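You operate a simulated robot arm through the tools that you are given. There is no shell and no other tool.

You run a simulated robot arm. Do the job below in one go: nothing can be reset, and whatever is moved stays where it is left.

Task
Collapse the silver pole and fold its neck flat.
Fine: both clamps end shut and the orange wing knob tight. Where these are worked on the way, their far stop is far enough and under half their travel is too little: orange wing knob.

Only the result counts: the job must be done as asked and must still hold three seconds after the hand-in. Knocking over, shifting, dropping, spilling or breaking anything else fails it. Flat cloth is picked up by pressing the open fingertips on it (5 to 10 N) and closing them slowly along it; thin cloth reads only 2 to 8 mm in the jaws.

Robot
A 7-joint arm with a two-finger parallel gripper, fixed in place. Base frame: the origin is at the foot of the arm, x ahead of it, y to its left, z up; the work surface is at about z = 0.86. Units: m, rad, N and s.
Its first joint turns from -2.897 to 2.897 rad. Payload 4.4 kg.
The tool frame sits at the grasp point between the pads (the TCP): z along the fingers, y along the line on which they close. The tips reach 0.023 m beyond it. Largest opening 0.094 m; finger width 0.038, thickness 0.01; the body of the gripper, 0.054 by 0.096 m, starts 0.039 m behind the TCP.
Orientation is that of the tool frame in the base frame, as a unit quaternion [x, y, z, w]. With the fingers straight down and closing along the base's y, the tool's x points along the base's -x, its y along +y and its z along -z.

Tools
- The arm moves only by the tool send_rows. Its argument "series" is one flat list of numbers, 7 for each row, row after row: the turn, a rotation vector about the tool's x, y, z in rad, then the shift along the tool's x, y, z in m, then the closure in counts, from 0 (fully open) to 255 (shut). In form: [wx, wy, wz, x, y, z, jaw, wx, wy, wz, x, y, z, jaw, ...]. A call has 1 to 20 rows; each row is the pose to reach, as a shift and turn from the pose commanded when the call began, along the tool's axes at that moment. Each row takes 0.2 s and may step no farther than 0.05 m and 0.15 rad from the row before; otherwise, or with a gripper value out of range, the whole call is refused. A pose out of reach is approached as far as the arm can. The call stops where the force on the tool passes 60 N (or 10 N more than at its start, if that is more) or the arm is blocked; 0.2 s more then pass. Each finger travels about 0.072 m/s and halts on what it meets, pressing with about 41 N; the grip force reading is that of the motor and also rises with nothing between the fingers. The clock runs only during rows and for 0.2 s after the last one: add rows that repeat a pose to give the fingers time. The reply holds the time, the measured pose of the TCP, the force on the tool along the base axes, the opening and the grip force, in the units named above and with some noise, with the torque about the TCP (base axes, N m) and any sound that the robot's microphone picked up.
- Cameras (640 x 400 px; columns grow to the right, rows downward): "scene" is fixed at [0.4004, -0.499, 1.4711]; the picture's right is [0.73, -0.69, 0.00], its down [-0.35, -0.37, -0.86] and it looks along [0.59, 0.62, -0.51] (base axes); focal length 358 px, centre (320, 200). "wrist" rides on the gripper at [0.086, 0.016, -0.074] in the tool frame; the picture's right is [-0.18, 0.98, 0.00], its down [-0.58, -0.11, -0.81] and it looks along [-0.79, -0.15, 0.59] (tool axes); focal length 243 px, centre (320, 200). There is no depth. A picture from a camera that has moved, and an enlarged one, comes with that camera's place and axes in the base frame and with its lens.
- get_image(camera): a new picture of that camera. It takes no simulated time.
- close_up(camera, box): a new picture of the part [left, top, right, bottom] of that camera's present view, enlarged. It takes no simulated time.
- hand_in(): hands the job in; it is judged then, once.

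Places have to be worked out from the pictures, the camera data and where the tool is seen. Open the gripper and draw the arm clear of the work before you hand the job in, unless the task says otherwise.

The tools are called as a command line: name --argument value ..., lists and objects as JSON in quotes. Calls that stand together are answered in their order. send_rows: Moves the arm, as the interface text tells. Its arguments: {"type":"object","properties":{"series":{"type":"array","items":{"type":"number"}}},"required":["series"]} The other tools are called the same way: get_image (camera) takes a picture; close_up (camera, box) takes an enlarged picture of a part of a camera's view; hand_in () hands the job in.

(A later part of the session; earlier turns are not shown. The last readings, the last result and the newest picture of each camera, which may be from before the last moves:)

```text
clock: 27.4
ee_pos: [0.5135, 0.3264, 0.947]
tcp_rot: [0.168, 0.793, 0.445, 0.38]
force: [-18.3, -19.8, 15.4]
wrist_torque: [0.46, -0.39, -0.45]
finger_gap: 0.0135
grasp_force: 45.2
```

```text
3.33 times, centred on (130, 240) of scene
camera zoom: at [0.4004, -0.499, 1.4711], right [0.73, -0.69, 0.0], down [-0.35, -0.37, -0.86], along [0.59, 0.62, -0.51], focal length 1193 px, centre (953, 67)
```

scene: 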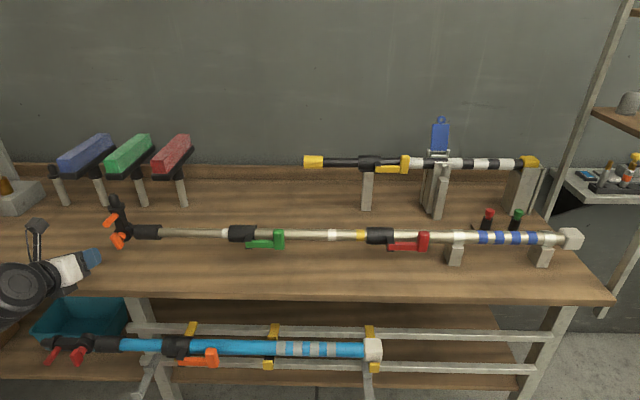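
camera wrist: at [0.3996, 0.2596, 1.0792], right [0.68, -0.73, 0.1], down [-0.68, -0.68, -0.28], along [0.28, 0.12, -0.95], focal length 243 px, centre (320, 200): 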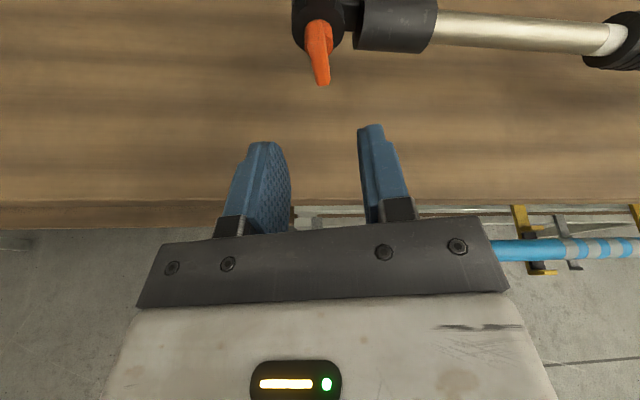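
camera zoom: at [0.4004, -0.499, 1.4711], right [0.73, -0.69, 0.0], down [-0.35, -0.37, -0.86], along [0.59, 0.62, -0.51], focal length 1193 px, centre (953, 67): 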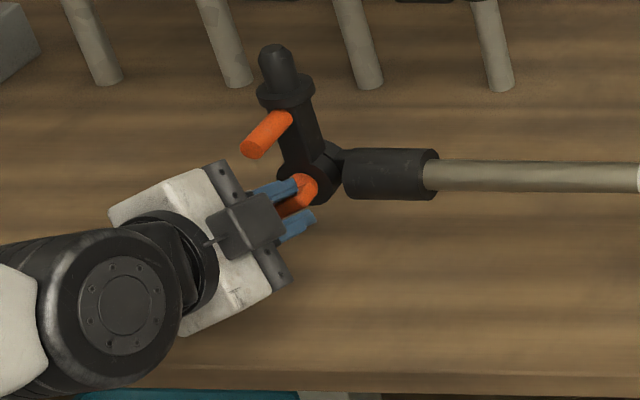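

About 115° turned with no stop yet. I'll continue.

send_rows --series '[0, 0, -0.1, 0, 0, 0, 255, 0, 0, -0.2, 0, 0, 0, 255, 0, 0, -0.3, 0, 0, 0, 255, 0, 0, -0.4, 0, 0, 0, 255, 0, 0, -0.5, 0, 0, 0, 255]'

close_up --camera "wrist" --box '[200, 60, 440, 240]'

close_up --camera "scene" --box '[80, 180, 180, 300]'

```text
clock: 28.6
ee_pos: [0.514, 0.327, 0.9464]
tcp_rot: [-0.033, 0.811, 0.336, 0.478]
force: [4.6, 3.9, 50.4]
wrist_torque: [2.49, 0.5, -0.57]
finger_gap: 0.027
grasp_force: 45.1
```

```text
2.22 times, centred on (320, 150) of wrist
camera zoom: at [0.4057, 0.32, 0.9088], right [-0.27, 0.71, 0.65], down [-0.25, -0.7, 0.66], along [0.93, 0.01, 0.37], focal length 539 px, centre (320, 311)
```

zoom: 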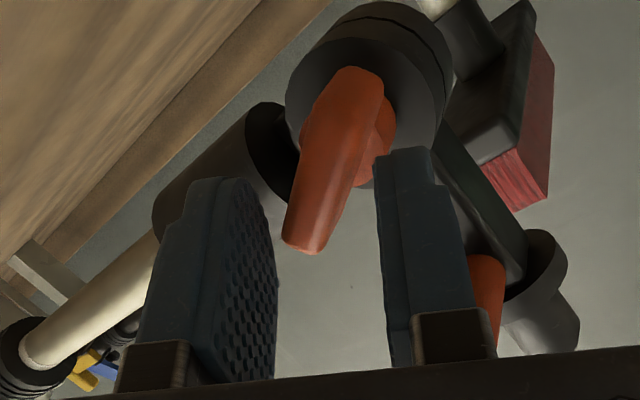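

```text
3.33 times, centred on (130, 240) of scene
camera zoom: at [0.4004, -0.499, 1.4711], right [0.73, -0.69, 0.0], down [-0.35, -0.37, -0.86], along [0.59, 0.62, -0.51], focal length 1193 px, centre (953, 67)
```

zoom: 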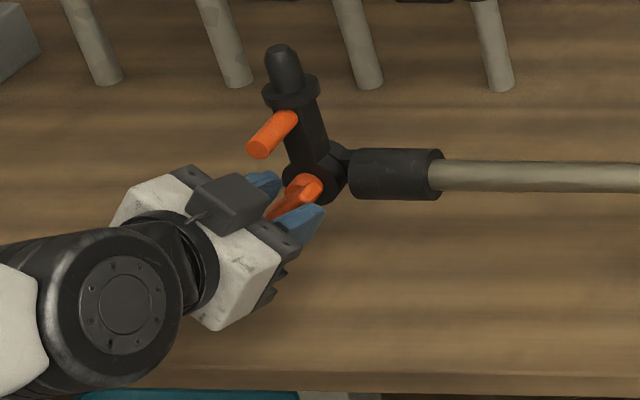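

The gap was forced to 27 mm while the bar stayed put, so the knob reached its far stop at about 120°. I'll release, back out, and roll to level, so I can grip the cylindrical peg and swing the neck.

send_rows --series '[0, 0, 0, 0, 0, 0, 120, 0, 0, 0, 0, 0, 0, 120, 0, 0, 0, 0, 0, -0.03, 120, 0, 0, 0, 0, 0, -0.06, 120, 0, 0, -0.1, 0, 0, -0.08, 120, 0, 0, -0.22, 0, 0, -0.08, 120, 0, 0, -0.34, 0, 0, -0.08, 120, 0, 0, -0.46, 0, 0, -0.08, 120, 0, 0, -0.46, 0, 0, -0.08, 120]'

close_up --camera "wrist" --box '[240, 60, 400, 220]'

close_up --camera "scene" --box '[80, 180, 180, 300]'

```text
clock: 30.6
ee_pos: [0.4538, 0.2808, 0.9701]
tcp_rot: [-0.217, 0.783, 0.217, 0.541]
force: [0.7, 0.7, -0.8]
wrist_torque: [0.01, 0.0, -0.01]
finger_gap: 0.0498
grasp_force: 0.0
```

```text
2.50 times, centred on (320, 140) of wrist
camera zoom: at [0.3607, 0.2429, 0.9134], right [-0.51, 0.82, 0.28], down [-0.36, -0.49, 0.8], along [0.79, 0.3, 0.54], focal length 606 px, centre (320, 350)
```

zoom: 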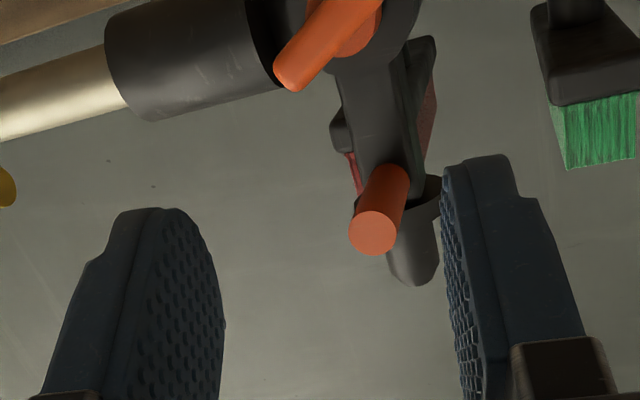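

```text
3.33 times, centred on (130, 240) of scene
camera zoom: at [0.4004, -0.499, 1.4711], right [0.73, -0.69, 0.0], down [-0.35, -0.37, -0.86], along [0.59, 0.62, -0.51], focal length 1193 px, centre (953, 67)
```

zoom: 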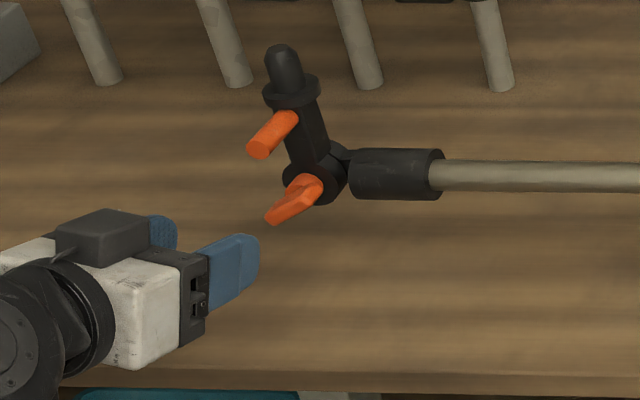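

The wing now rests at its far stop, about 120° around. The peg end triangulates to (0.5185, 0.333, 0.995). I'll move onto the peg with the jaws about 5 cm open.

send_rows --series '[0, 0, 0, -0.0272, 0.005, 0.008, 120, 0, 0, 0, -0.0544, 0.0101, 0.016, 120, 0, 0, 0, -0.0544, 0.0101, 0.035, 120, 0, 0, 0, -0.0544, 0.0101, 0.052, 120, 0, 0, 0, -0.0544, 0.0101, 0.0666, 120, 0, 0, 0, -0.0544, 0.0101, 0.0666, 120]'

close_up --camera "wrist" --box '[240, 60, 400, 220]'

close_up --camera "scene" --box '[80, 180, 180, 300]'

```text
clock: 32.0
ee_pos: [0.5148, 0.3321, 1.0012]
tcp_rot: [-0.217, 0.783, 0.218, 0.54]
force: [0.2, -0.3, -0.4]
wrist_torque: [0.01, 0.01, 0.01]
finger_gap: 0.0498
grasp_force: 0.1
```

```text
2.50 times, centred on (320, 140) of wrist
camera zoom: at [0.4229, 0.2944, 0.9444], right [-0.51, 0.82, 0.28], down [-0.36, -0.49, 0.79], along [0.79, 0.3, 0.54], focal length 606 px, centre (320, 350)
```

zoom: 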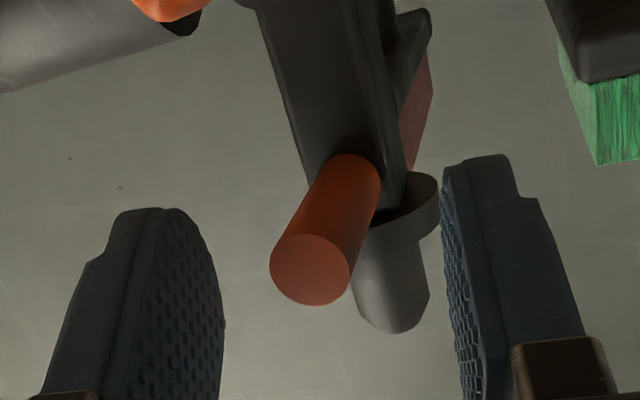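

```text
3.33 times, centred on (130, 240) of scene
camera zoom: at [0.4004, -0.499, 1.4711], right [0.73, -0.69, 0.0], down [-0.35, -0.37, -0.86], along [0.59, 0.62, -0.51], focal length 1193 px, centre (953, 67)
```

zoom: 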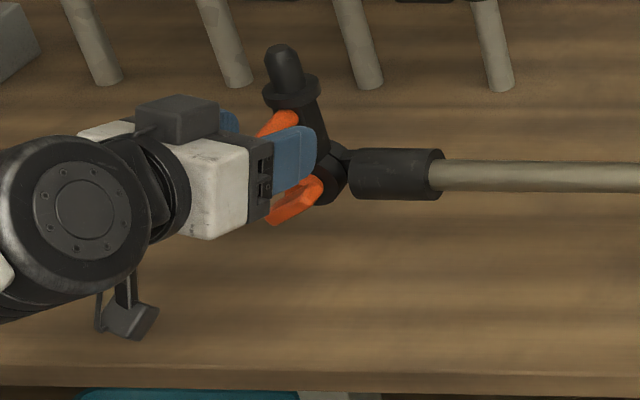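

The peg is between the pads. I'll close on it.

send_rows --series '[0, 0, 0, 0, 0, 0, 160, 0, 0, 0, 0, 0, 0, 200, 0, 0, 0, 0, 0, 0, 230, 0, 0, 0, 0, 0, 0, 255, 0, 0, 0, 0, 0, 0, 255]'

close_up --camera "wrist" --box '[240, 60, 400, 220]'

```text
clock: 33.2
ee_pos: [0.5159, 0.3324, 1.0019]
tcp_rot: [-0.218, 0.784, 0.219, 0.539]
force: [1.0, 0.9, -1.3]
wrist_torque: [0.16, -0.1, 0.75]
finger_gap: 0.0177
grasp_force: 45.2
```

```text
2.50 times, centred on (320, 140) of wrist
camera zoom: at [0.4227, 0.2943, 0.9443], right [-0.51, 0.82, 0.28], down [-0.36, -0.49, 0.79], along [0.79, 0.3, 0.54], focal length 606 px, centre (320, 350)
```

zoom: 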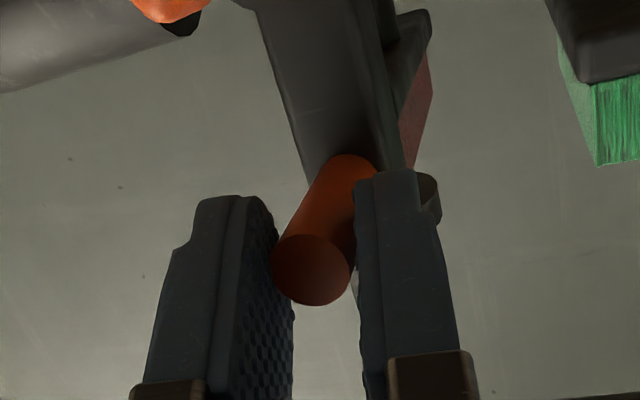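

The peg is held at 17.7 mm. I'll swing the neck through the first 30° of its arc toward the outer end (left) and watch forces.

send_rows --series '[0, 0, 0, 0.0023, 0.0096, -0.0009, 255, 0, 0, 0, 0.0062, 0.0187, -0.0014, 255, 0, 0, 0, 0.0115, 0.0272, -0.0012, 255, 0, 0, 0, 0.0115, 0.0272, -0.0012, 255]'

close_up --camera "scene" --box '[80, 180, 180, 300]'

get_image --camera "wrist"

```text
clock: 34.2
ee_pos: [0.4929, 0.3485, 0.9872]
tcp_rot: [-0.23, 0.794, 0.226, 0.515]
force: [1.4, 21.5, 24.6]
wrist_torque: [0.66, -0.69, 0.74]
finger_gap: 0.0172
grasp_force: 45.4
out of reach, approached as far as the arm can: row 3, 4
```

```text
3.33 times, centred on (130, 240) of scene
camera zoom: at [0.4004, -0.499, 1.4711], right [0.73, -0.69, 0.0], down [-0.35, -0.37, -0.86], along [0.59, 0.62, -0.51], focal length 1193 px, centre (953, 67)
```

zoom: 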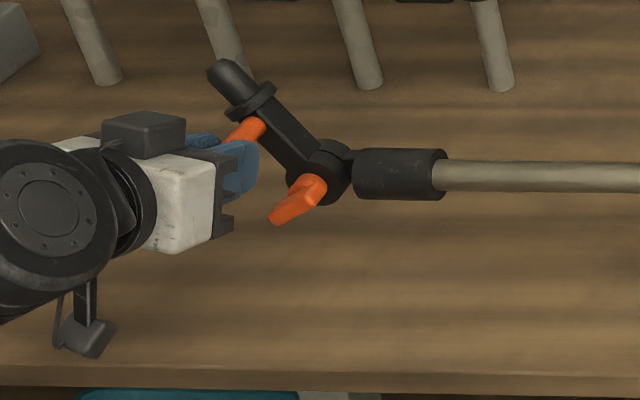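

```text
taken
camera wrist: at [0.3991, 0.3054, 0.9371], right [-0.52, 0.8, 0.29], down [-0.3, -0.49, 0.82], along [0.8, 0.34, 0.5], focal length 243 px, centre (320, 200)
```

wrist: 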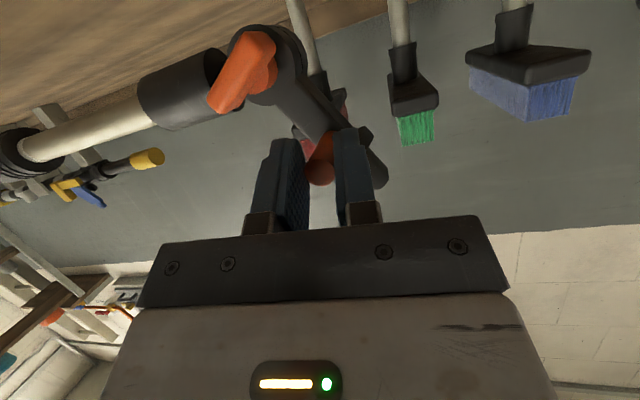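

The neck is folding, now at roughly 35–40°. Pitch is at its limit, so I'll continue the arc while easing the pitch down, which is harmless with a round peg between flat pads.

send_rows --series '[0, 0.1, 0, 0.004, 0.004, 0.0005, 255, 0, 0.2, 0, 0.0104, 0.0106, 0.0014, 255, 0, 0.27, 0, 0.0229, 0.0183, 0.0041, 255, 0, 0.27, 0, 0.0229, 0.0183, 0.0041, 255]'

close_up --camera "scene" --box '[80, 180, 180, 300]'

get_image --camera "wrist"

```text
clock: 35.2
ee_pos: [0.4795, 0.3681, 0.971]
tcp_rot: [-0.244, 0.849, 0.186, 0.43]
force: [10.1, 10.6, 3.4]
wrist_torque: [0.16, -0.39, 0.89]
finger_gap: 0.0181
grasp_force: 45.0
```

```text
3.33 times, centred on (130, 240) of scene
camera zoom: at [0.4004, -0.499, 1.4711], right [0.73, -0.69, 0.0], down [-0.35, -0.37, -0.86], along [0.59, 0.62, -0.51], focal length 1193 px, centre (953, 67)
```

zoom: 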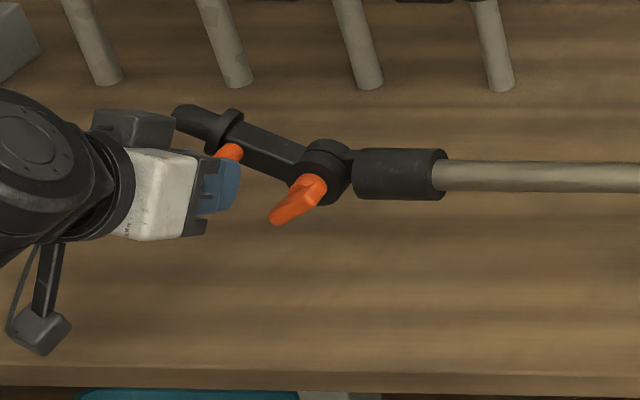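

```text
taken
camera wrist: at [0.38, 0.321, 0.9425], right [-0.47, 0.84, 0.26], down [-0.15, -0.36, 0.92], along [0.87, 0.39, 0.3], focal length 243 px, centre (320, 200)
```

wrist: 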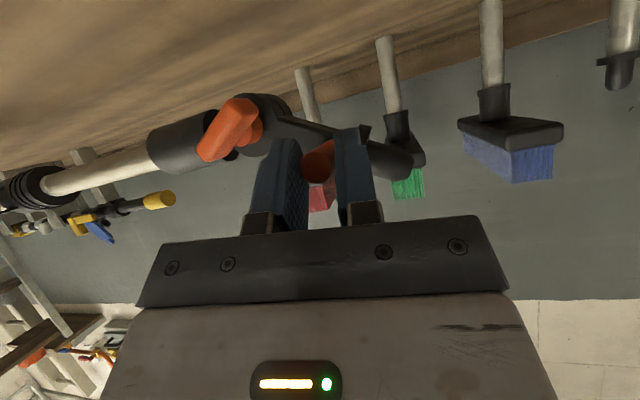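

Forces are low and the neck is near 62°. Next I'll go to 90°, which is in line with the pole.

send_rows --series '[0, 0, 0, 0.0123, 0.0041, 0.0072, 255, 0, 0, 0, 0.0248, 0.0044, 0.0154, 255, 0, 0, 0, 0.0248, 0.0044, 0.0154, 255]'

close_up --camera "scene" --box '[80, 180, 180, 300]'

get_image --camera "wrist"

```text
clock: 36.0
ee_pos: [0.4736, 0.3737, 0.9404]
tcp_rot: [-0.245, 0.849, 0.187, 0.429]
force: [-6.7, -6.2, -0.7]
wrist_torque: [0.12, -0.13, 0.75]
finger_gap: 0.0179
grasp_force: 44.8
```

```text
3.33 times, centred on (130, 240) of scene
camera zoom: at [0.4004, -0.499, 1.4711], right [0.73, -0.69, 0.0], down [-0.35, -0.37, -0.86], along [0.59, 0.62, -0.51], focal length 1193 px, centre (953, 67)
```

zoom: 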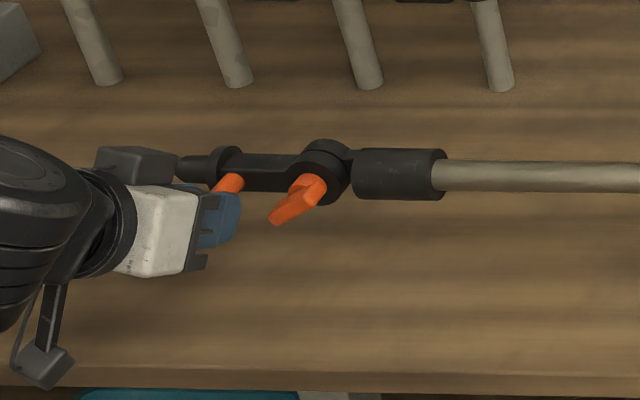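

```text
taken
camera wrist: at [0.3731, 0.3257, 0.9136], right [-0.47, 0.84, 0.26], down [-0.15, -0.36, 0.92], along [0.87, 0.39, 0.3], focal length 243 px, centre (320, 200)
```

wrist: 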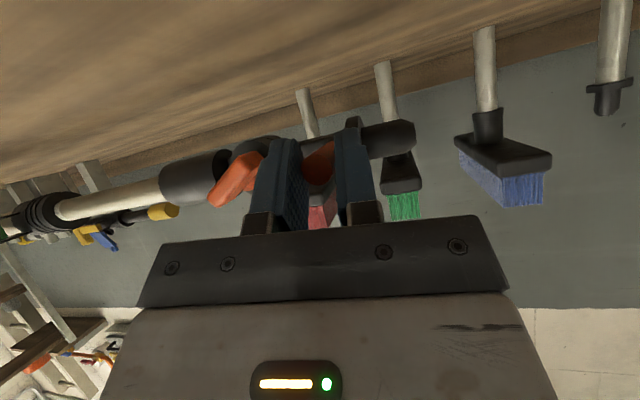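

The neck now looks almost in line with the pole. I'll zoom in to judge the angle exactly.

close_up --camera "scene" --box '[115, 205, 195, 255]'

close_up --camera "scene" --box '[110, 190, 270, 290]'

```text
8.00 times, centred on (155, 230) of scene
camera zoom: at [0.4004, -0.499, 1.4711], right [0.73, -0.69, 0.0], down [-0.35, -0.37, -0.86], along [0.59, 0.62, -0.51], focal length 2863 px, centre (1640, -40)
```

zoom: 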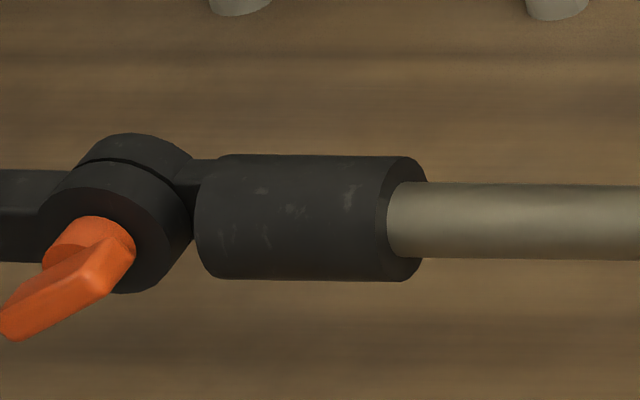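

```text
4.00 times, centred on (190, 240) of scene
camera zoom: at [0.4004, -0.499, 1.4711], right [0.73, -0.69, 0.0], down [-0.35, -0.37, -0.86], along [0.59, 0.62, -0.51], focal length 1432 px, centre (840, 40)
```

zoom: 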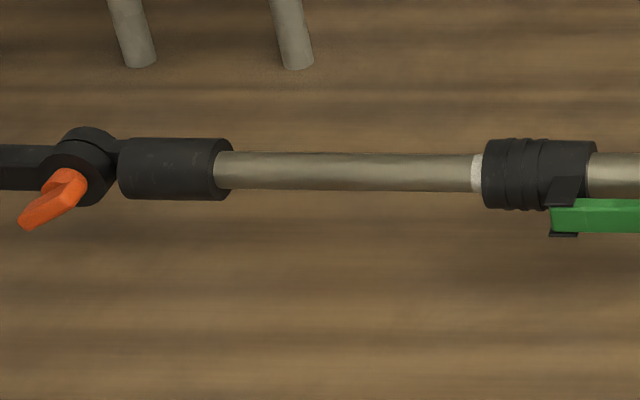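

The neck reads within about a degree of the pole axis. I'll press 3 mm further down to feel for a stop.

send_rows --series '[0, 0, 0, 0.0025, -0.0003, 0.0017, 255, 0, 0, 0, 0.0025, -0.0003, 0.0017, 255]'

close_up --camera "scene" --box '[100, 200, 180, 250]'

```text
clock: 36.6
ee_pos: [0.4731, 0.373, 0.9384]
tcp_rot: [-0.244, 0.849, 0.187, 0.43]
force: [-4.2, -4.1, 5.9]
wrist_torque: [0.37, -0.38, 0.74]
finger_gap: 0.0176
grasp_force: 44.3
```

```text
8.00 times, centred on (140, 225) of scene
camera zoom: at [0.4004, -0.499, 1.4711], right [0.73, -0.69, 0.0], down [-0.35, -0.37, -0.86], along [0.59, 0.62, -0.51], focal length 2863 px, centre (1760, 0)
```

zoom: 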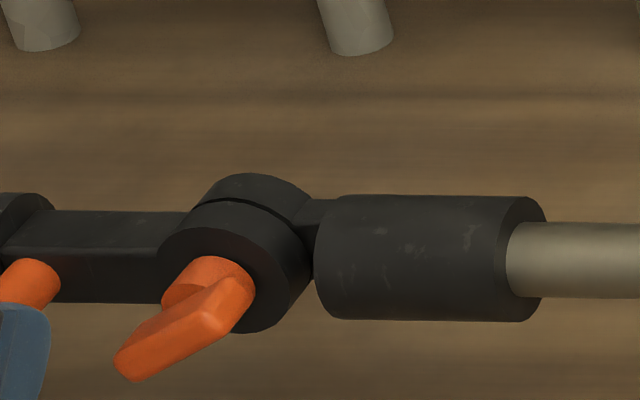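

It resists slightly, and the axes now coincide in the picture, so the neck is flat in line. I'll release the peg gently and back off.

send_rows --series '[0, 0, 0, 0, 0, 0, 190, 0, 0, 0, 0, 0, 0, 165, 0, 0, 0, 0, 0, 0, 165, 0, 0, 0, 0, 0, -0.03, 165, 0, 0, 0, 0, 0, -0.06, 165, 0, 0, 0, 0, 0, -0.09, 165, 0, 0, 0, 0, 0, -0.09, 165]'

close_up --camera "scene" --box '[80, 180, 180, 300]'

get_image --camera "wrist"

```text
clock: 38.2
ee_pos: [0.4179, 0.3273, 0.9913]
tcp_rot: [-0.244, 0.849, 0.186, 0.43]
force: [0.6, 0.1, 1.2]
wrist_torque: [-0.03, -0.02, -0.02]
finger_gap: 0.0334
grasp_force: 0.0
```

```text
3.33 times, centred on (130, 240) of scene
camera zoom: at [0.4004, -0.499, 1.4711], right [0.73, -0.69, 0.0], down [-0.35, -0.37, -0.86], along [0.59, 0.62, -0.51], focal length 1193 px, centre (953, 67)
```

zoom: 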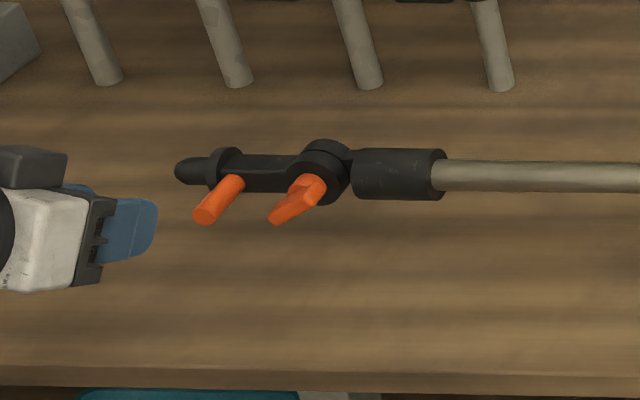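

```text
taken
camera wrist: at [0.3168, 0.2804, 0.9639], right [-0.47, 0.84, 0.26], down [-0.15, -0.36, 0.92], along [0.87, 0.39, 0.3], focal length 243 px, centre (320, 200)
```

wrist: 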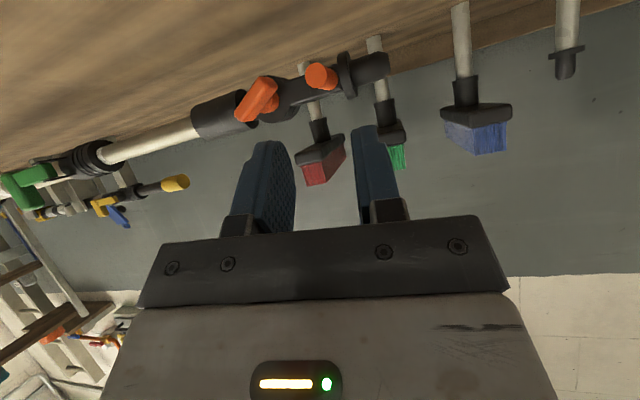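

The neck stays flat on release. Next I'll re-tighten the wing knob by turning it clockwise, starting with a zoom to read its present bar angle.

close_up --camera "wrist" --box '[200, 50, 360, 150]'

close_up --camera "scene" --box '[115, 210, 175, 260]'

```text
4.00 times, centred on (280, 100) of wrist
camera zoom: at [0.3168, 0.2804, 0.9639], right [-0.47, 0.84, 0.26], down [-0.15, -0.36, 0.92], along [0.87, 0.39, 0.3], focal length 970 px, centre (480, 600)
```

zoom: 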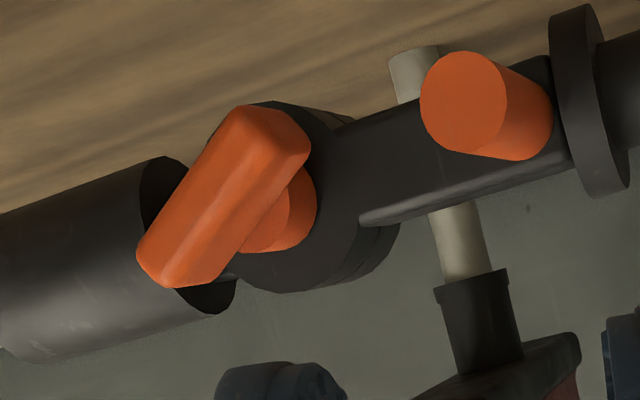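

```text
8.00 times, centred on (145, 235) of scene
camera zoom: at [0.4004, -0.499, 1.4711], right [0.73, -0.69, 0.0], down [-0.35, -0.37, -0.86], along [0.59, 0.62, -0.51], focal length 2863 px, centre (1720, -80)
```

zoom: 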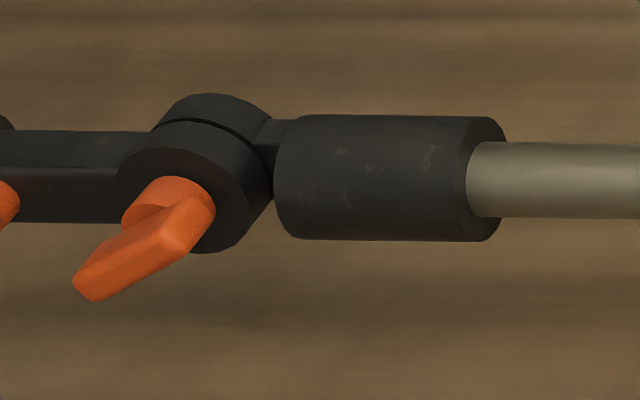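

The bar is at about 121° with its centre near p = 0.131, z = 0.935. I'll reorient the tool to 70° pitch with matching roll and stop 7 cm in front of the knob.

send_rows --series '[-0.032, -0.024, 0.121, 0.0007, -0.0096, 0.0041, 150, -0.064, -0.048, 0.242, 0.0013, -0.0192, 0.0082, 150, -0.096, -0.072, 0.363, 0.002, -0.0288, 0.0123, 150, -0.128, -0.0966, 0.4846, 0.0026, -0.0383, 0.0165, 150, -0.16, -0.1207, 0.6057, 0.0033, -0.0479, 0.0206, 150, -0.192, -0.1449, 0.7269, 0.0039, -0.0575, 0.0247, 150, -0.224, -0.169, 0.848, 0.0046, -0.0671, 0.0288, 150, -0.224, -0.169, 0.848, 0.0046, -0.0671, 0.0288, 150]'

get_image --camera "wrist"

close_up --camera "scene" --box '[80, 180, 180, 300]'

```text
clock: 40.0
ee_pos: [0.4717, 0.2861, 0.9636]
tcp_rot: [0.097, 0.81, 0.457, 0.354]
force: [-0.1, -0.1, -0.3]
wrist_torque: [-0.04, 0.0, 0.01]
finger_gap: 0.0389
grasp_force: 0.0
```

```text
taken
camera wrist: at [0.3565, 0.2867, 0.959], right [-0.03, 0.47, 0.88], down [-0.09, -0.88, 0.46], along [1.0, -0.07, 0.07], focal length 243 px, centre (320, 200)
```

wrist: 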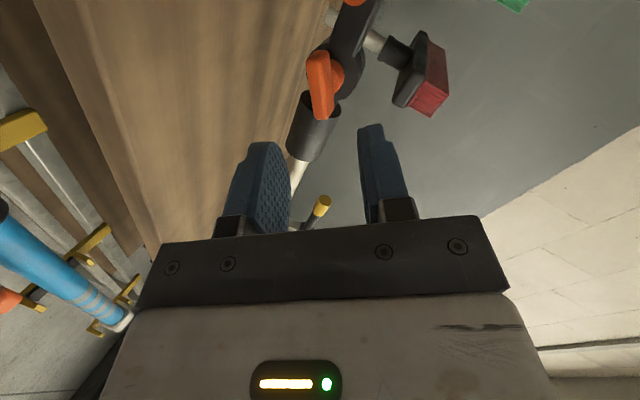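

```text
3.33 times, centred on (130, 240) of scene
camera zoom: at [0.4004, -0.499, 1.4711], right [0.73, -0.69, 0.0], down [-0.35, -0.37, -0.86], along [0.59, 0.62, -0.51], focal length 1193 px, centre (953, 67)
```

zoom: 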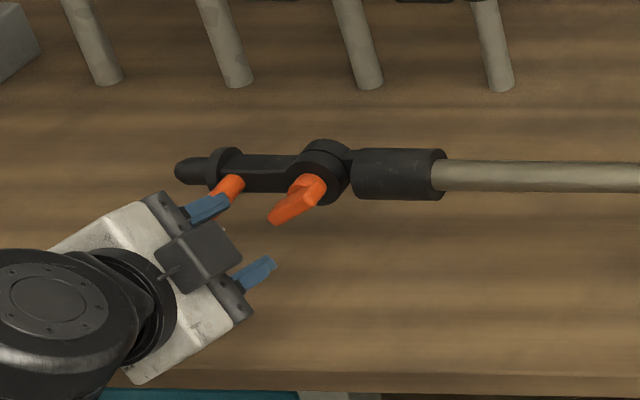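

Pose reached and the bar is centred between the fingers. I'll advance 7 cm onto it.

send_rows --series '[0, 0, 0, 0, 0, 0.025, 150, 0, 0, 0, 0, 0, 0.05, 150, 0, 0, 0, 0, 0, 0.07, 150, 0, 0, 0, 0, 0, 0.07, 150]'

close_up --camera "wrist" --box '[200, 60, 440, 240]'

```text
clock: 41.0
ee_pos: [0.5172, 0.3323, 0.9414]
tcp_rot: [0.096, 0.81, 0.457, 0.355]
force: [0.4, -0.6, 0.6]
wrist_torque: [0.03, -0.01, -0.03]
finger_gap: 0.0388
grasp_force: 0.1
```

```text
2.22 times, centred on (320, 150) of wrist
camera zoom: at [0.402, 0.3342, 0.9369], right [-0.03, 0.47, 0.88], down [-0.09, -0.88, 0.46], along [1.0, -0.07, 0.07], focal length 539 px, centre (320, 311)
```

zoom: 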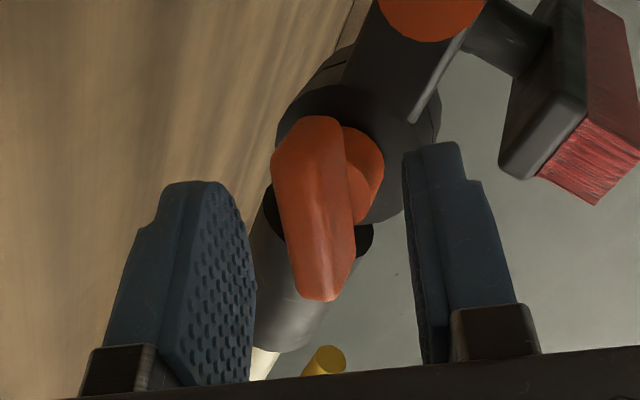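

The blade is between the pads. I'll close, then roll clockwise in small steps.

send_rows --series '[0, 0, 0, 0, 0, 0, 200, 0, 0, 0, 0, 0, 0, 230, 0, 0, 0, 0, 0, 0, 255, 0, 0, 0, 0, 0, 0, 255]'

send_rows --series '[0, 0, 0.1, 0, 0, 0, 255, 0, 0, 0.2, 0, 0, 0, 255, 0, 0, 0.3, 0, 0, 0, 255, 0, 0, 0.4, 0, 0, 0, 255]'

close_up --camera "wrist" --box '[200, 60, 440, 240]'

close_up --camera "scene" --box '[80, 180, 180, 300]'

```text
clock: 42.0
ee_pos: [0.5159, 0.332, 0.9405]
tcp_rot: [0.097, 0.811, 0.456, 0.353]
force: [-9.7, -9.8, -24.5]
wrist_torque: [0.47, 0.04, -0.16]
finger_gap: 0.0156
grasp_force: 44.5
```

```text
clock: 43.0
ee_pos: [0.5172, 0.3321, 0.9407]
tcp_rot: [0.256, 0.775, 0.518, 0.256]
force: [-9.5, -9.4, -19.7]
wrist_torque: [-0.12, 0.06, 1.1]
finger_gap: 0.0161
grasp_force: 45.2
```

```text
2.22 times, centred on (320, 150) of wrist
camera zoom: at [0.4068, 0.3459, 0.969], right [0.27, 0.21, 0.94], down [-0.12, -0.96, 0.24], along [0.96, -0.18, -0.23], focal length 539 px, centre (320, 311)
```

zoom: 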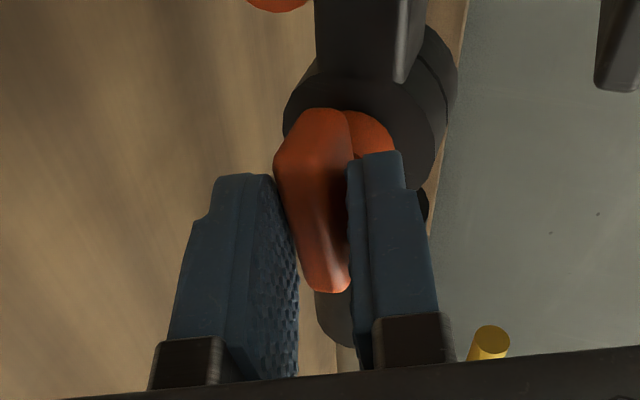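

```text
3.33 times, centred on (130, 240) of scene
camera zoom: at [0.4004, -0.499, 1.4711], right [0.73, -0.69, 0.0], down [-0.35, -0.37, -0.86], along [0.59, 0.62, -0.51], focal length 1193 px, centre (953, 67)
```

zoom: 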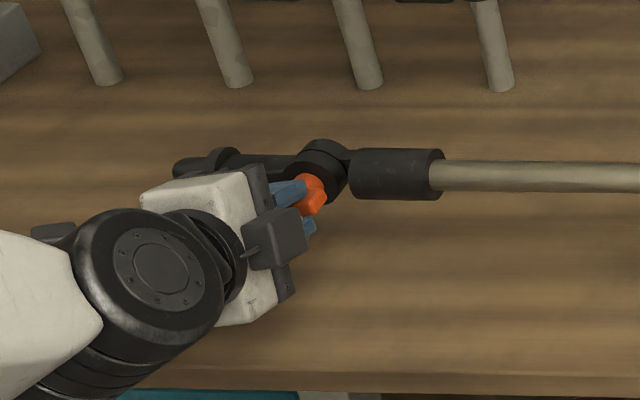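

The knob follows clockwise with little resistance. Continuing.

send_rows --series '[0, 0, 0.1, 0, 0, 0, 255, 0, 0, 0.2, 0, 0, 0, 255, 0, 0, 0.3, 0, 0, 0, 255, 0, 0, 0.4, 0, 0, 0, 255, 0, 0, 0.5, 0, 0, 0, 255]'

send_rows --series '[0, 0, 0.1, 0, 0, 0, 255, 0, 0, 0.2, 0, 0, 0, 255, 0, 0, 0.3, 0, 0, 0, 255, 0, 0, 0.4, 0, 0, 0, 255, 0, 0, 0.5, 0, 0, 0, 255]'

close_up --camera "wrist" --box '[200, 60, 440, 240]'

close_up --camera "scene" --box '[80, 180, 180, 300]'

```text
clock: 44.2
ee_pos: [0.5169, 0.3333, 0.9396]
tcp_rot: [0.439, 0.688, 0.565, 0.119]
force: [-17.8, -18.1, 6.4]
wrist_torque: [0.63, -0.63, 0.95]
finger_gap: 0.0161
grasp_force: 45.2
```

```text
clock: 45.4
ee_pos: [0.5177, 0.3324, 0.9406]
tcp_rot: [0.596, 0.558, 0.577, -0.024]
force: [-5.2, -6.0, 18.5]
wrist_torque: [1.1, -1.1, 0.25]
finger_gap: 0.0154
grasp_force: 45.1
```

```text
2.22 times, centred on (320, 150) of wrist
camera zoom: at [0.4552, 0.332, 1.0362], right [0.73, -0.49, 0.47], down [-0.44, -0.87, -0.21], along [0.52, -0.05, -0.85], focal length 539 px, centre (320, 311)
```

zoom: 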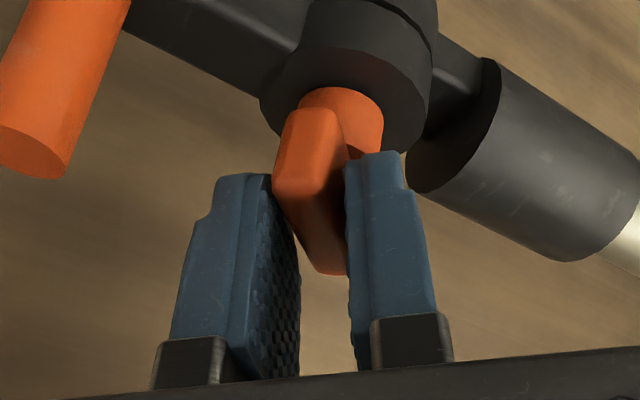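

```text
3.33 times, centred on (130, 240) of scene
camera zoom: at [0.4004, -0.499, 1.4711], right [0.73, -0.69, 0.0], down [-0.35, -0.37, -0.86], along [0.59, 0.62, -0.51], focal length 1193 px, centre (953, 67)
```

zoom: 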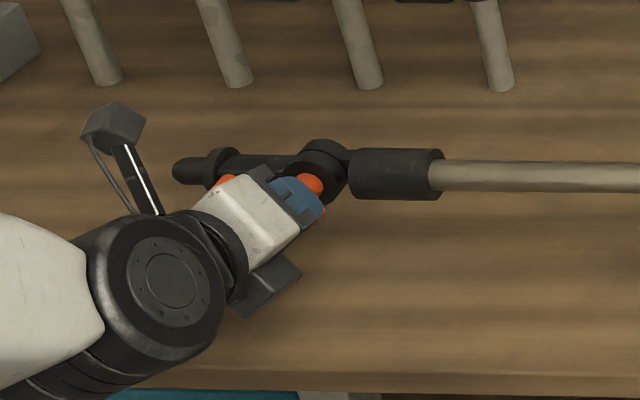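

About 40° remains to the original vertical position. Continuing.

send_rows --series '[0, 0, 0.1, 0, 0, 0, 255, 0, 0, 0.2, 0, 0, 0, 255, 0, 0, 0.3, 0, 0, 0, 255, 0, 0, 0.4, 0, 0, 0, 255, 0, 0, 0.5, 0, 0, 0, 255]'

close_up --camera "wrist" --box '[200, 60, 440, 240]'

```text
clock: 46.4
ee_pos: [0.5178, 0.3318, 0.939]
tcp_rot: [0.685, 0.445, 0.564, -0.123]
force: [-18.9, -20.0, 10.2]
wrist_torque: [0.55, -0.58, -0.12]
finger_gap: 0.0136
grasp_force: 45.2
stopped in row 4: the force on the tool passed its limit at 63 N (the readings are from after the stop); the commanded pose is now the measured one
```

```text
2.22 times, centred on (320, 150) of wrist
camera zoom: at [0.4775, 0.3139, 1.0451], right [0.74, -0.65, 0.17], down [-0.6, -0.75, -0.28], along [0.31, 0.11, -0.95], focal length 539 px, centre (320, 311)
```

zoom: 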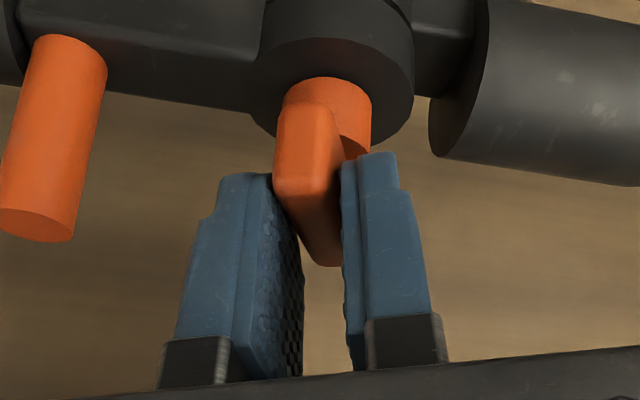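

That was a force stop from tip wedging, with the tool pushed outward, and about 20° remains. I'll back off 3 mm along the tool and continue rolling gently.

send_rows --series '[0, 0, 0, 0, 0, -0.003, 255, 0, 0, 0.06, 0, 0, -0.003, 255, 0, 0, 0.12, 0, 0, -0.003, 255, 0, 0, 0.18, 0, 0, -0.003, 255, 0, 0, 0.24, 0, 0, -0.003, 255]'

close_up --camera "wrist" --box '[200, 60, 440, 240]'

close_up --camera "scene" --box '[80, 180, 180, 300]'

```text
clock: 47.6
ee_pos: [0.5168, 0.33, 0.9399]
tcp_rot: [0.733, 0.36, 0.545, -0.191]
force: [-15.6, -16.0, 10.4]
wrist_torque: [0.47, -0.48, -0.57]
finger_gap: 0.0118
grasp_force: 45.1
```

```text
2.22 times, centred on (320, 150) of wrist
camera zoom: at [0.4912, 0.2975, 1.0469], right [0.7, -0.72, -0.06], down [-0.7, -0.65, -0.29], along [0.17, 0.24, -0.96], focal length 539 px, centre (320, 311)
```

zoom: 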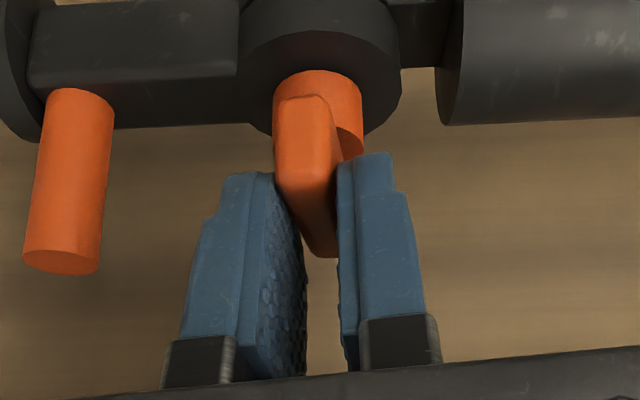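

```text
3.33 times, centred on (130, 240) of scene
camera zoom: at [0.4004, -0.499, 1.4711], right [0.73, -0.69, 0.0], down [-0.35, -0.37, -0.86], along [0.59, 0.62, -0.51], focal length 1193 px, centre (953, 67)
```

zoom: 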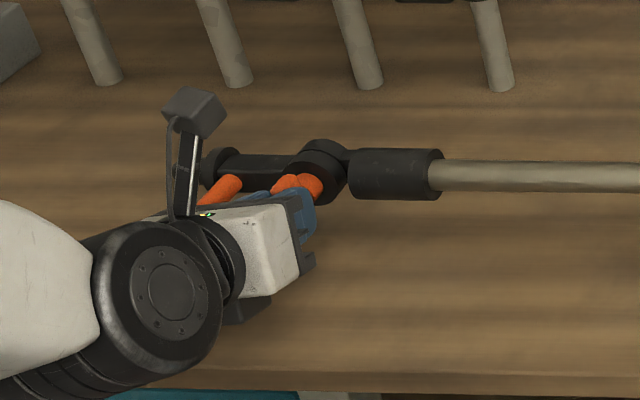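

About 6° remains and the grip is well aligned again. I'll roll on until the tight stop is felt.

send_rows --series '[0, 0, 0.06, 0, 0, 0, 255, 0, 0, 0.12, 0, 0, 0, 255, 0, 0, 0.18, 0, 0, 0, 255, 0, 0, 0.18, 0, 0, 0, 255]'

close_up --camera "wrist" --box '[200, 60, 440, 240]'

```text
clock: 48.6
ee_pos: [0.5144, 0.3293, 0.9396]
tcp_rot: [0.762, 0.294, 0.525, -0.24]
force: [-3.1, -2.8, 0.8]
wrist_torque: [-1.73, -0.76, 0.35]
finger_gap: 0.012
grasp_force: 45.3
```

```text
2.22 times, centred on (320, 150) of wrist
camera zoom: at [0.502, 0.2862, 1.0446], right [0.63, -0.74, -0.23], down [-0.77, -0.58, -0.27], along [0.07, 0.35, -0.94], focal length 539 px, centre (320, 311)
```

zoom: 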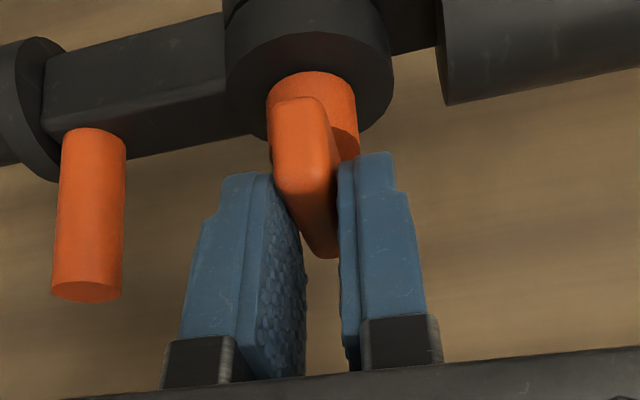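

A reaction torque of about −1.8 N·m about the knob axis appeared just past vertical: the tight stop. I'll press slightly more to confirm.

send_rows --series '[0, 0, 0.05, 0, 0, 0, 255, 0, 0, 0.1, 0, 0, 0, 255]'

close_up --camera "scene" --box '[80, 180, 180, 300]'

```text
clock: 49.2
ee_pos: [0.5162, 0.3286, 0.94]
tcp_rot: [0.776, 0.255, 0.512, -0.265]
force: [-11.4, -10.5, 1.0]
wrist_torque: [-1.25, -1.47, 0.41]
finger_gap: 0.0162
grasp_force: 44.6
```

```text
3.33 times, centred on (130, 240) of scene
camera zoom: at [0.4004, -0.499, 1.4711], right [0.73, -0.69, 0.0], down [-0.35, -0.37, -0.86], along [0.59, 0.62, -0.51], focal length 1193 px, centre (953, 67)
```

zoom: 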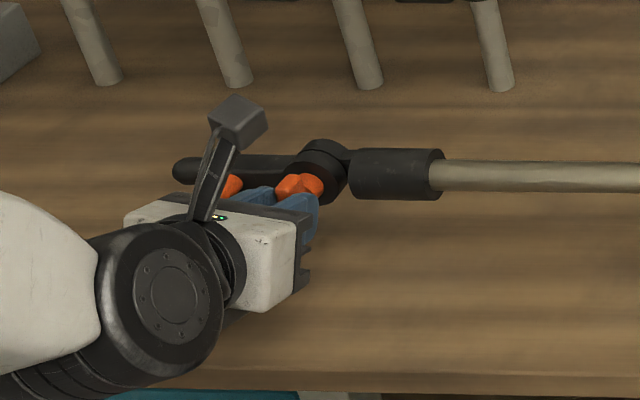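

The bar no longer moves (the pads are being spread), so the knob is tight at its stop. I'll release and back off.

send_rows --series '[0, 0, -0.1, 0, 0, 0, 160, 0, 0, -0.1, 0, 0, 0, 140, 0, 0, -0.1, 0, 0, -0.03, 140, 0, 0, -0.1, 0, 0, -0.07, 120, 0, 0, -0.1, 0, 0, -0.11, 100, 0, 0, -0.1, 0, 0, -0.12, 100]'

close_up --camera "scene" --box '[80, 180, 180, 300]'

get_image --camera "wrist"

get_image --camera "scene"

```text
clock: 50.6
ee_pos: [0.4347, 0.2485, 0.9791]
tcp_rot: [0.763, 0.292, 0.526, -0.238]
force: [1.0, -0.5, 0.2]
wrist_torque: [-0.02, 0.01, 0.0]
finger_gap: 0.0572
grasp_force: 0.0
```

```text
3.33 times, centred on (130, 240) of scene
camera zoom: at [0.4004, -0.499, 1.4711], right [0.73, -0.69, 0.0], down [-0.35, -0.37, -0.86], along [0.59, 0.62, -0.51], focal length 1193 px, centre (953, 67)
```

zoom: 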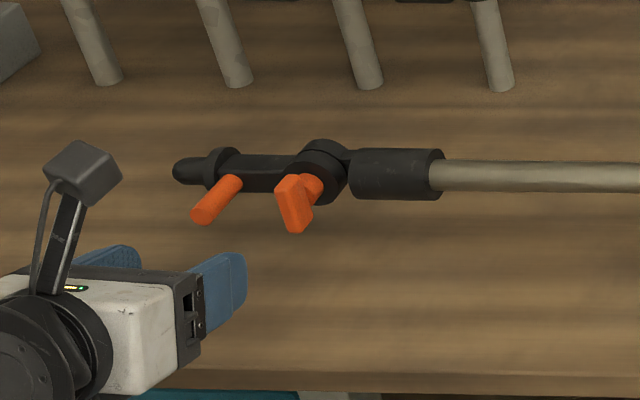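

```text
taken
camera wrist: at [0.4215, 0.2048, 1.0834], right [0.63, -0.74, -0.23], down [-0.77, -0.58, -0.27], along [0.07, 0.35, -0.93], focal length 243 px, centre (320, 200)
```

wrist: 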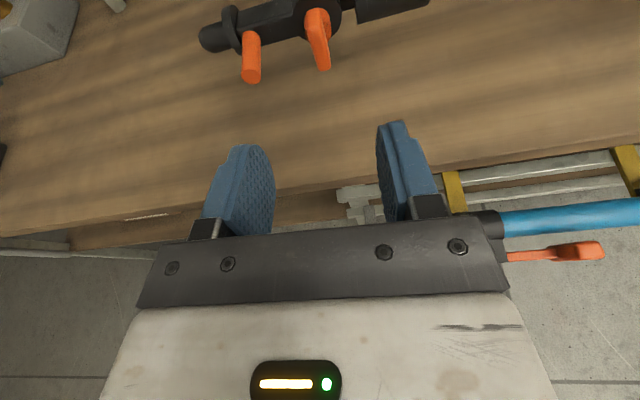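

```text
taken
```

scene: 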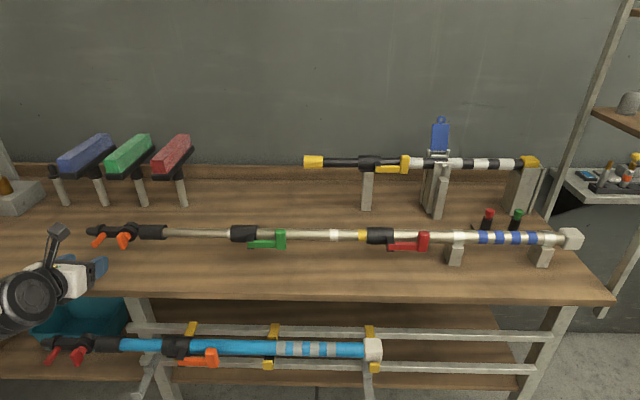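

The knob is back at its original vertical (tight) position and the neck is flat. Now for the clamps: I'll roll the tool back, rise, and move along toward the green clamp.

send_rows --series '[0, 0, -0.15, 0.0062, 0.0097, -0.0021, 100, 0, 0, -0.3, 0.0124, 0.0193, -0.0041, 100, 0, 0, -0.45, 0.0187, 0.029, -0.0062, 100, 0, 0, -0.6, 0.0249, 0.0386, -0.0082, 100, 0, 0, -0.75, 0.0311, 0.0483, -0.0103, 100, 0, 0, -0.9, 0.0373, 0.058, -0.0124, 100, 0, 0, -1.05, 0.0435, 0.0676, -0.0144, 100, 0, 0, -1.2, 0.0498, 0.0773, -0.0165, 100, 0, 0, -1.35, 0.056, 0.0869, -0.0185, 100, 0, 0, -1.5, 0.0622, 0.0966, -0.0206, 100, 0, 0, -1.65, 0.0684, 0.1063, -0.0227, 100, 0, 0, -1.8, 0.0746, 0.1159, -0.0247, 100, 0, 0, -1.95, 0.0809, 0.1256, -0.0268, 100, 0, 0, -2.1, 0.0871, 0.1352, -0.0288, 100, 0, 0, -2.25, 0.0933, 0.1449, -0.0309, 100, 0, 0, -2.4, 0.0995, 0.1546, -0.033, 100, 0, 0, -2.55, 0.1057, 0.1642, -0.035, 100, 0, 0, -2.7, 0.112, 0.1739, -0.0371, 100, 0, 0, -2.85, 0.1182, 0.1835, -0.0391, 100, 0, 0, -3.0, 0.1244, 0.1932, -0.0412, 100]'

get_image --camera "wrist"

get_image --camera "scene"

```text
clock: 54.8
ee_pos: [0.5765, 0.1056, 1.1009]
tcp_rot: [-0.24, 0.781, 0.276, 0.506]
force: [-0.7, 0.2, -0.4]
wrist_torque: [0.05, 0.01, -0.01]
finger_gap: 0.057
grasp_force: 0.1
```

```text
taken
camera wrist: at [0.4859, 0.0613, 1.0482], right [-0.57, 0.74, 0.35], down [-0.25, -0.57, 0.79], along [0.78, 0.36, 0.51], focal length 243 px, centre (320, 200)
```

wrist: 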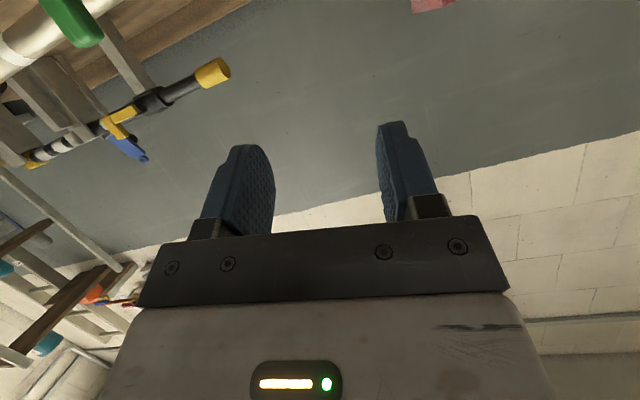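

```text
taken
```

scene: 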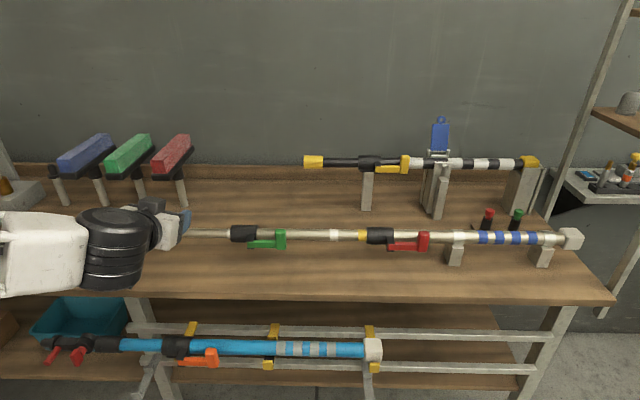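

Next I'll pitch to about 30° from vertical and move to a viewpoint in front of the green lever.

send_rows --series '[0.0134, 0.1169, -0.0308, 0.0034, -0.0292, 0.0096, 100, 0.0268, 0.2338, -0.0617, 0.0068, -0.0584, 0.0191, 100, 0.0402, 0.3508, -0.0925, 0.0102, -0.0876, 0.0287, 100, 0.0535, 0.4677, -0.1233, 0.0135, -0.1167, 0.0382, 100, 0.0669, 0.5846, -0.1542, 0.0169, -0.1459, 0.0478, 100, 0.0803, 0.7015, -0.185, 0.0203, -0.1751, 0.0573, 100, 0.0803, 0.7015, -0.185, 0.0203, -0.1751, 0.0573, 100]'

get_image --camera "wrist"

close_up --camera "scene" --box '[200, 190, 360, 290]'

```text
clock: 56.4
ee_pos: [0.7216, 0.0113, 1.0299]
tcp_rot: [-0.368, 0.893, 0.098, 0.239]
force: [-0.8, -0.1, 0.3]
wrist_torque: [-0.04, 0.01, -0.01]
finger_gap: 0.0573
grasp_force: 0.1
```

```text
taken
camera wrist: at [0.6318, -0.0549, 1.051], right [-0.58, 0.81, 0.09], down [0.15, -0.01, 0.99], along [0.8, 0.59, -0.12], focal length 243 px, centre (320, 200)
```

wrist: 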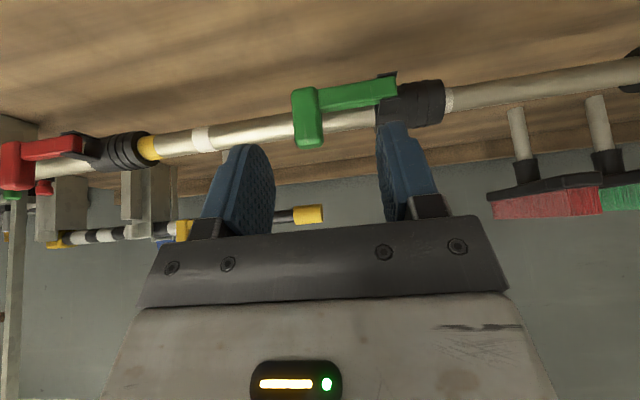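

```text
4.00 times, centred on (280, 240) of scene
camera zoom: at [0.4004, -0.499, 1.4711], right [0.73, -0.69, 0.0], down [-0.35, -0.37, -0.86], along [0.59, 0.62, -0.51], focal length 1432 px, centre (480, 40)
```

zoom: 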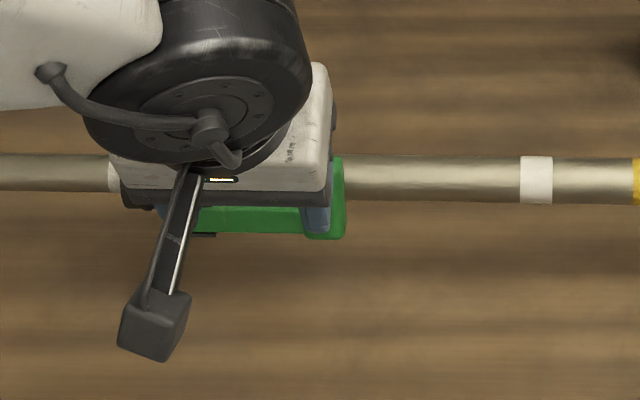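

Both levers are visible in the wrist view. I'll zoom for detail.

close_up --camera "wrist" --box '[280, 60, 460, 160]'

close_up --camera "wrist" --box '[0, 110, 180, 220]'

```text
3.56 times, centred on (370, 110) of wrist
camera zoom: at [0.6318, -0.0549, 1.051], right [-0.58, 0.81, 0.09], down [0.15, -0.01, 0.99], along [0.8, 0.59, -0.12], focal length 863 px, centre (142, 520)
```

zoom: 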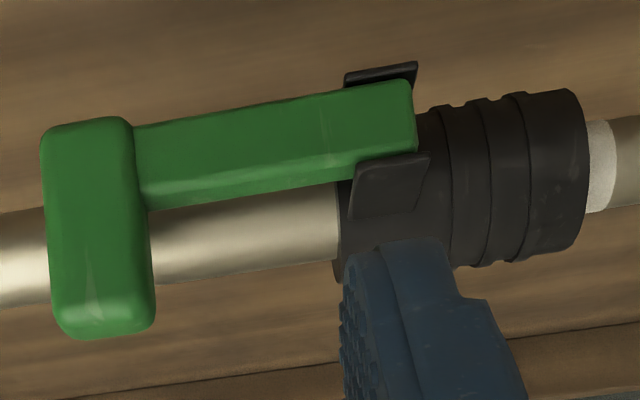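

```text
3.56 times, centred on (90, 165) of wrist
camera zoom: at [0.6318, -0.0549, 1.051], right [-0.58, 0.81, 0.09], down [0.15, -0.01, 0.99], along [0.8, 0.59, -0.12], focal length 863 px, centre (1138, 324)
```

zoom: 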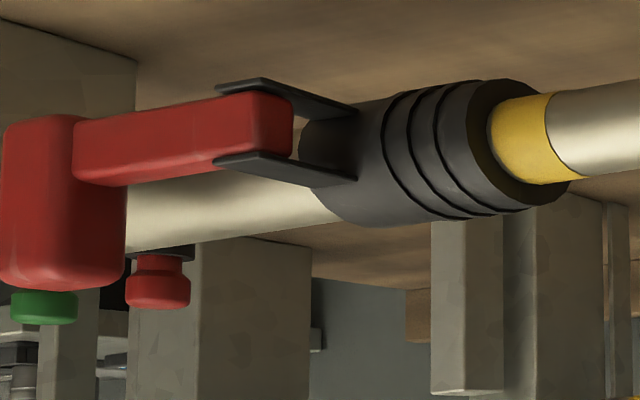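

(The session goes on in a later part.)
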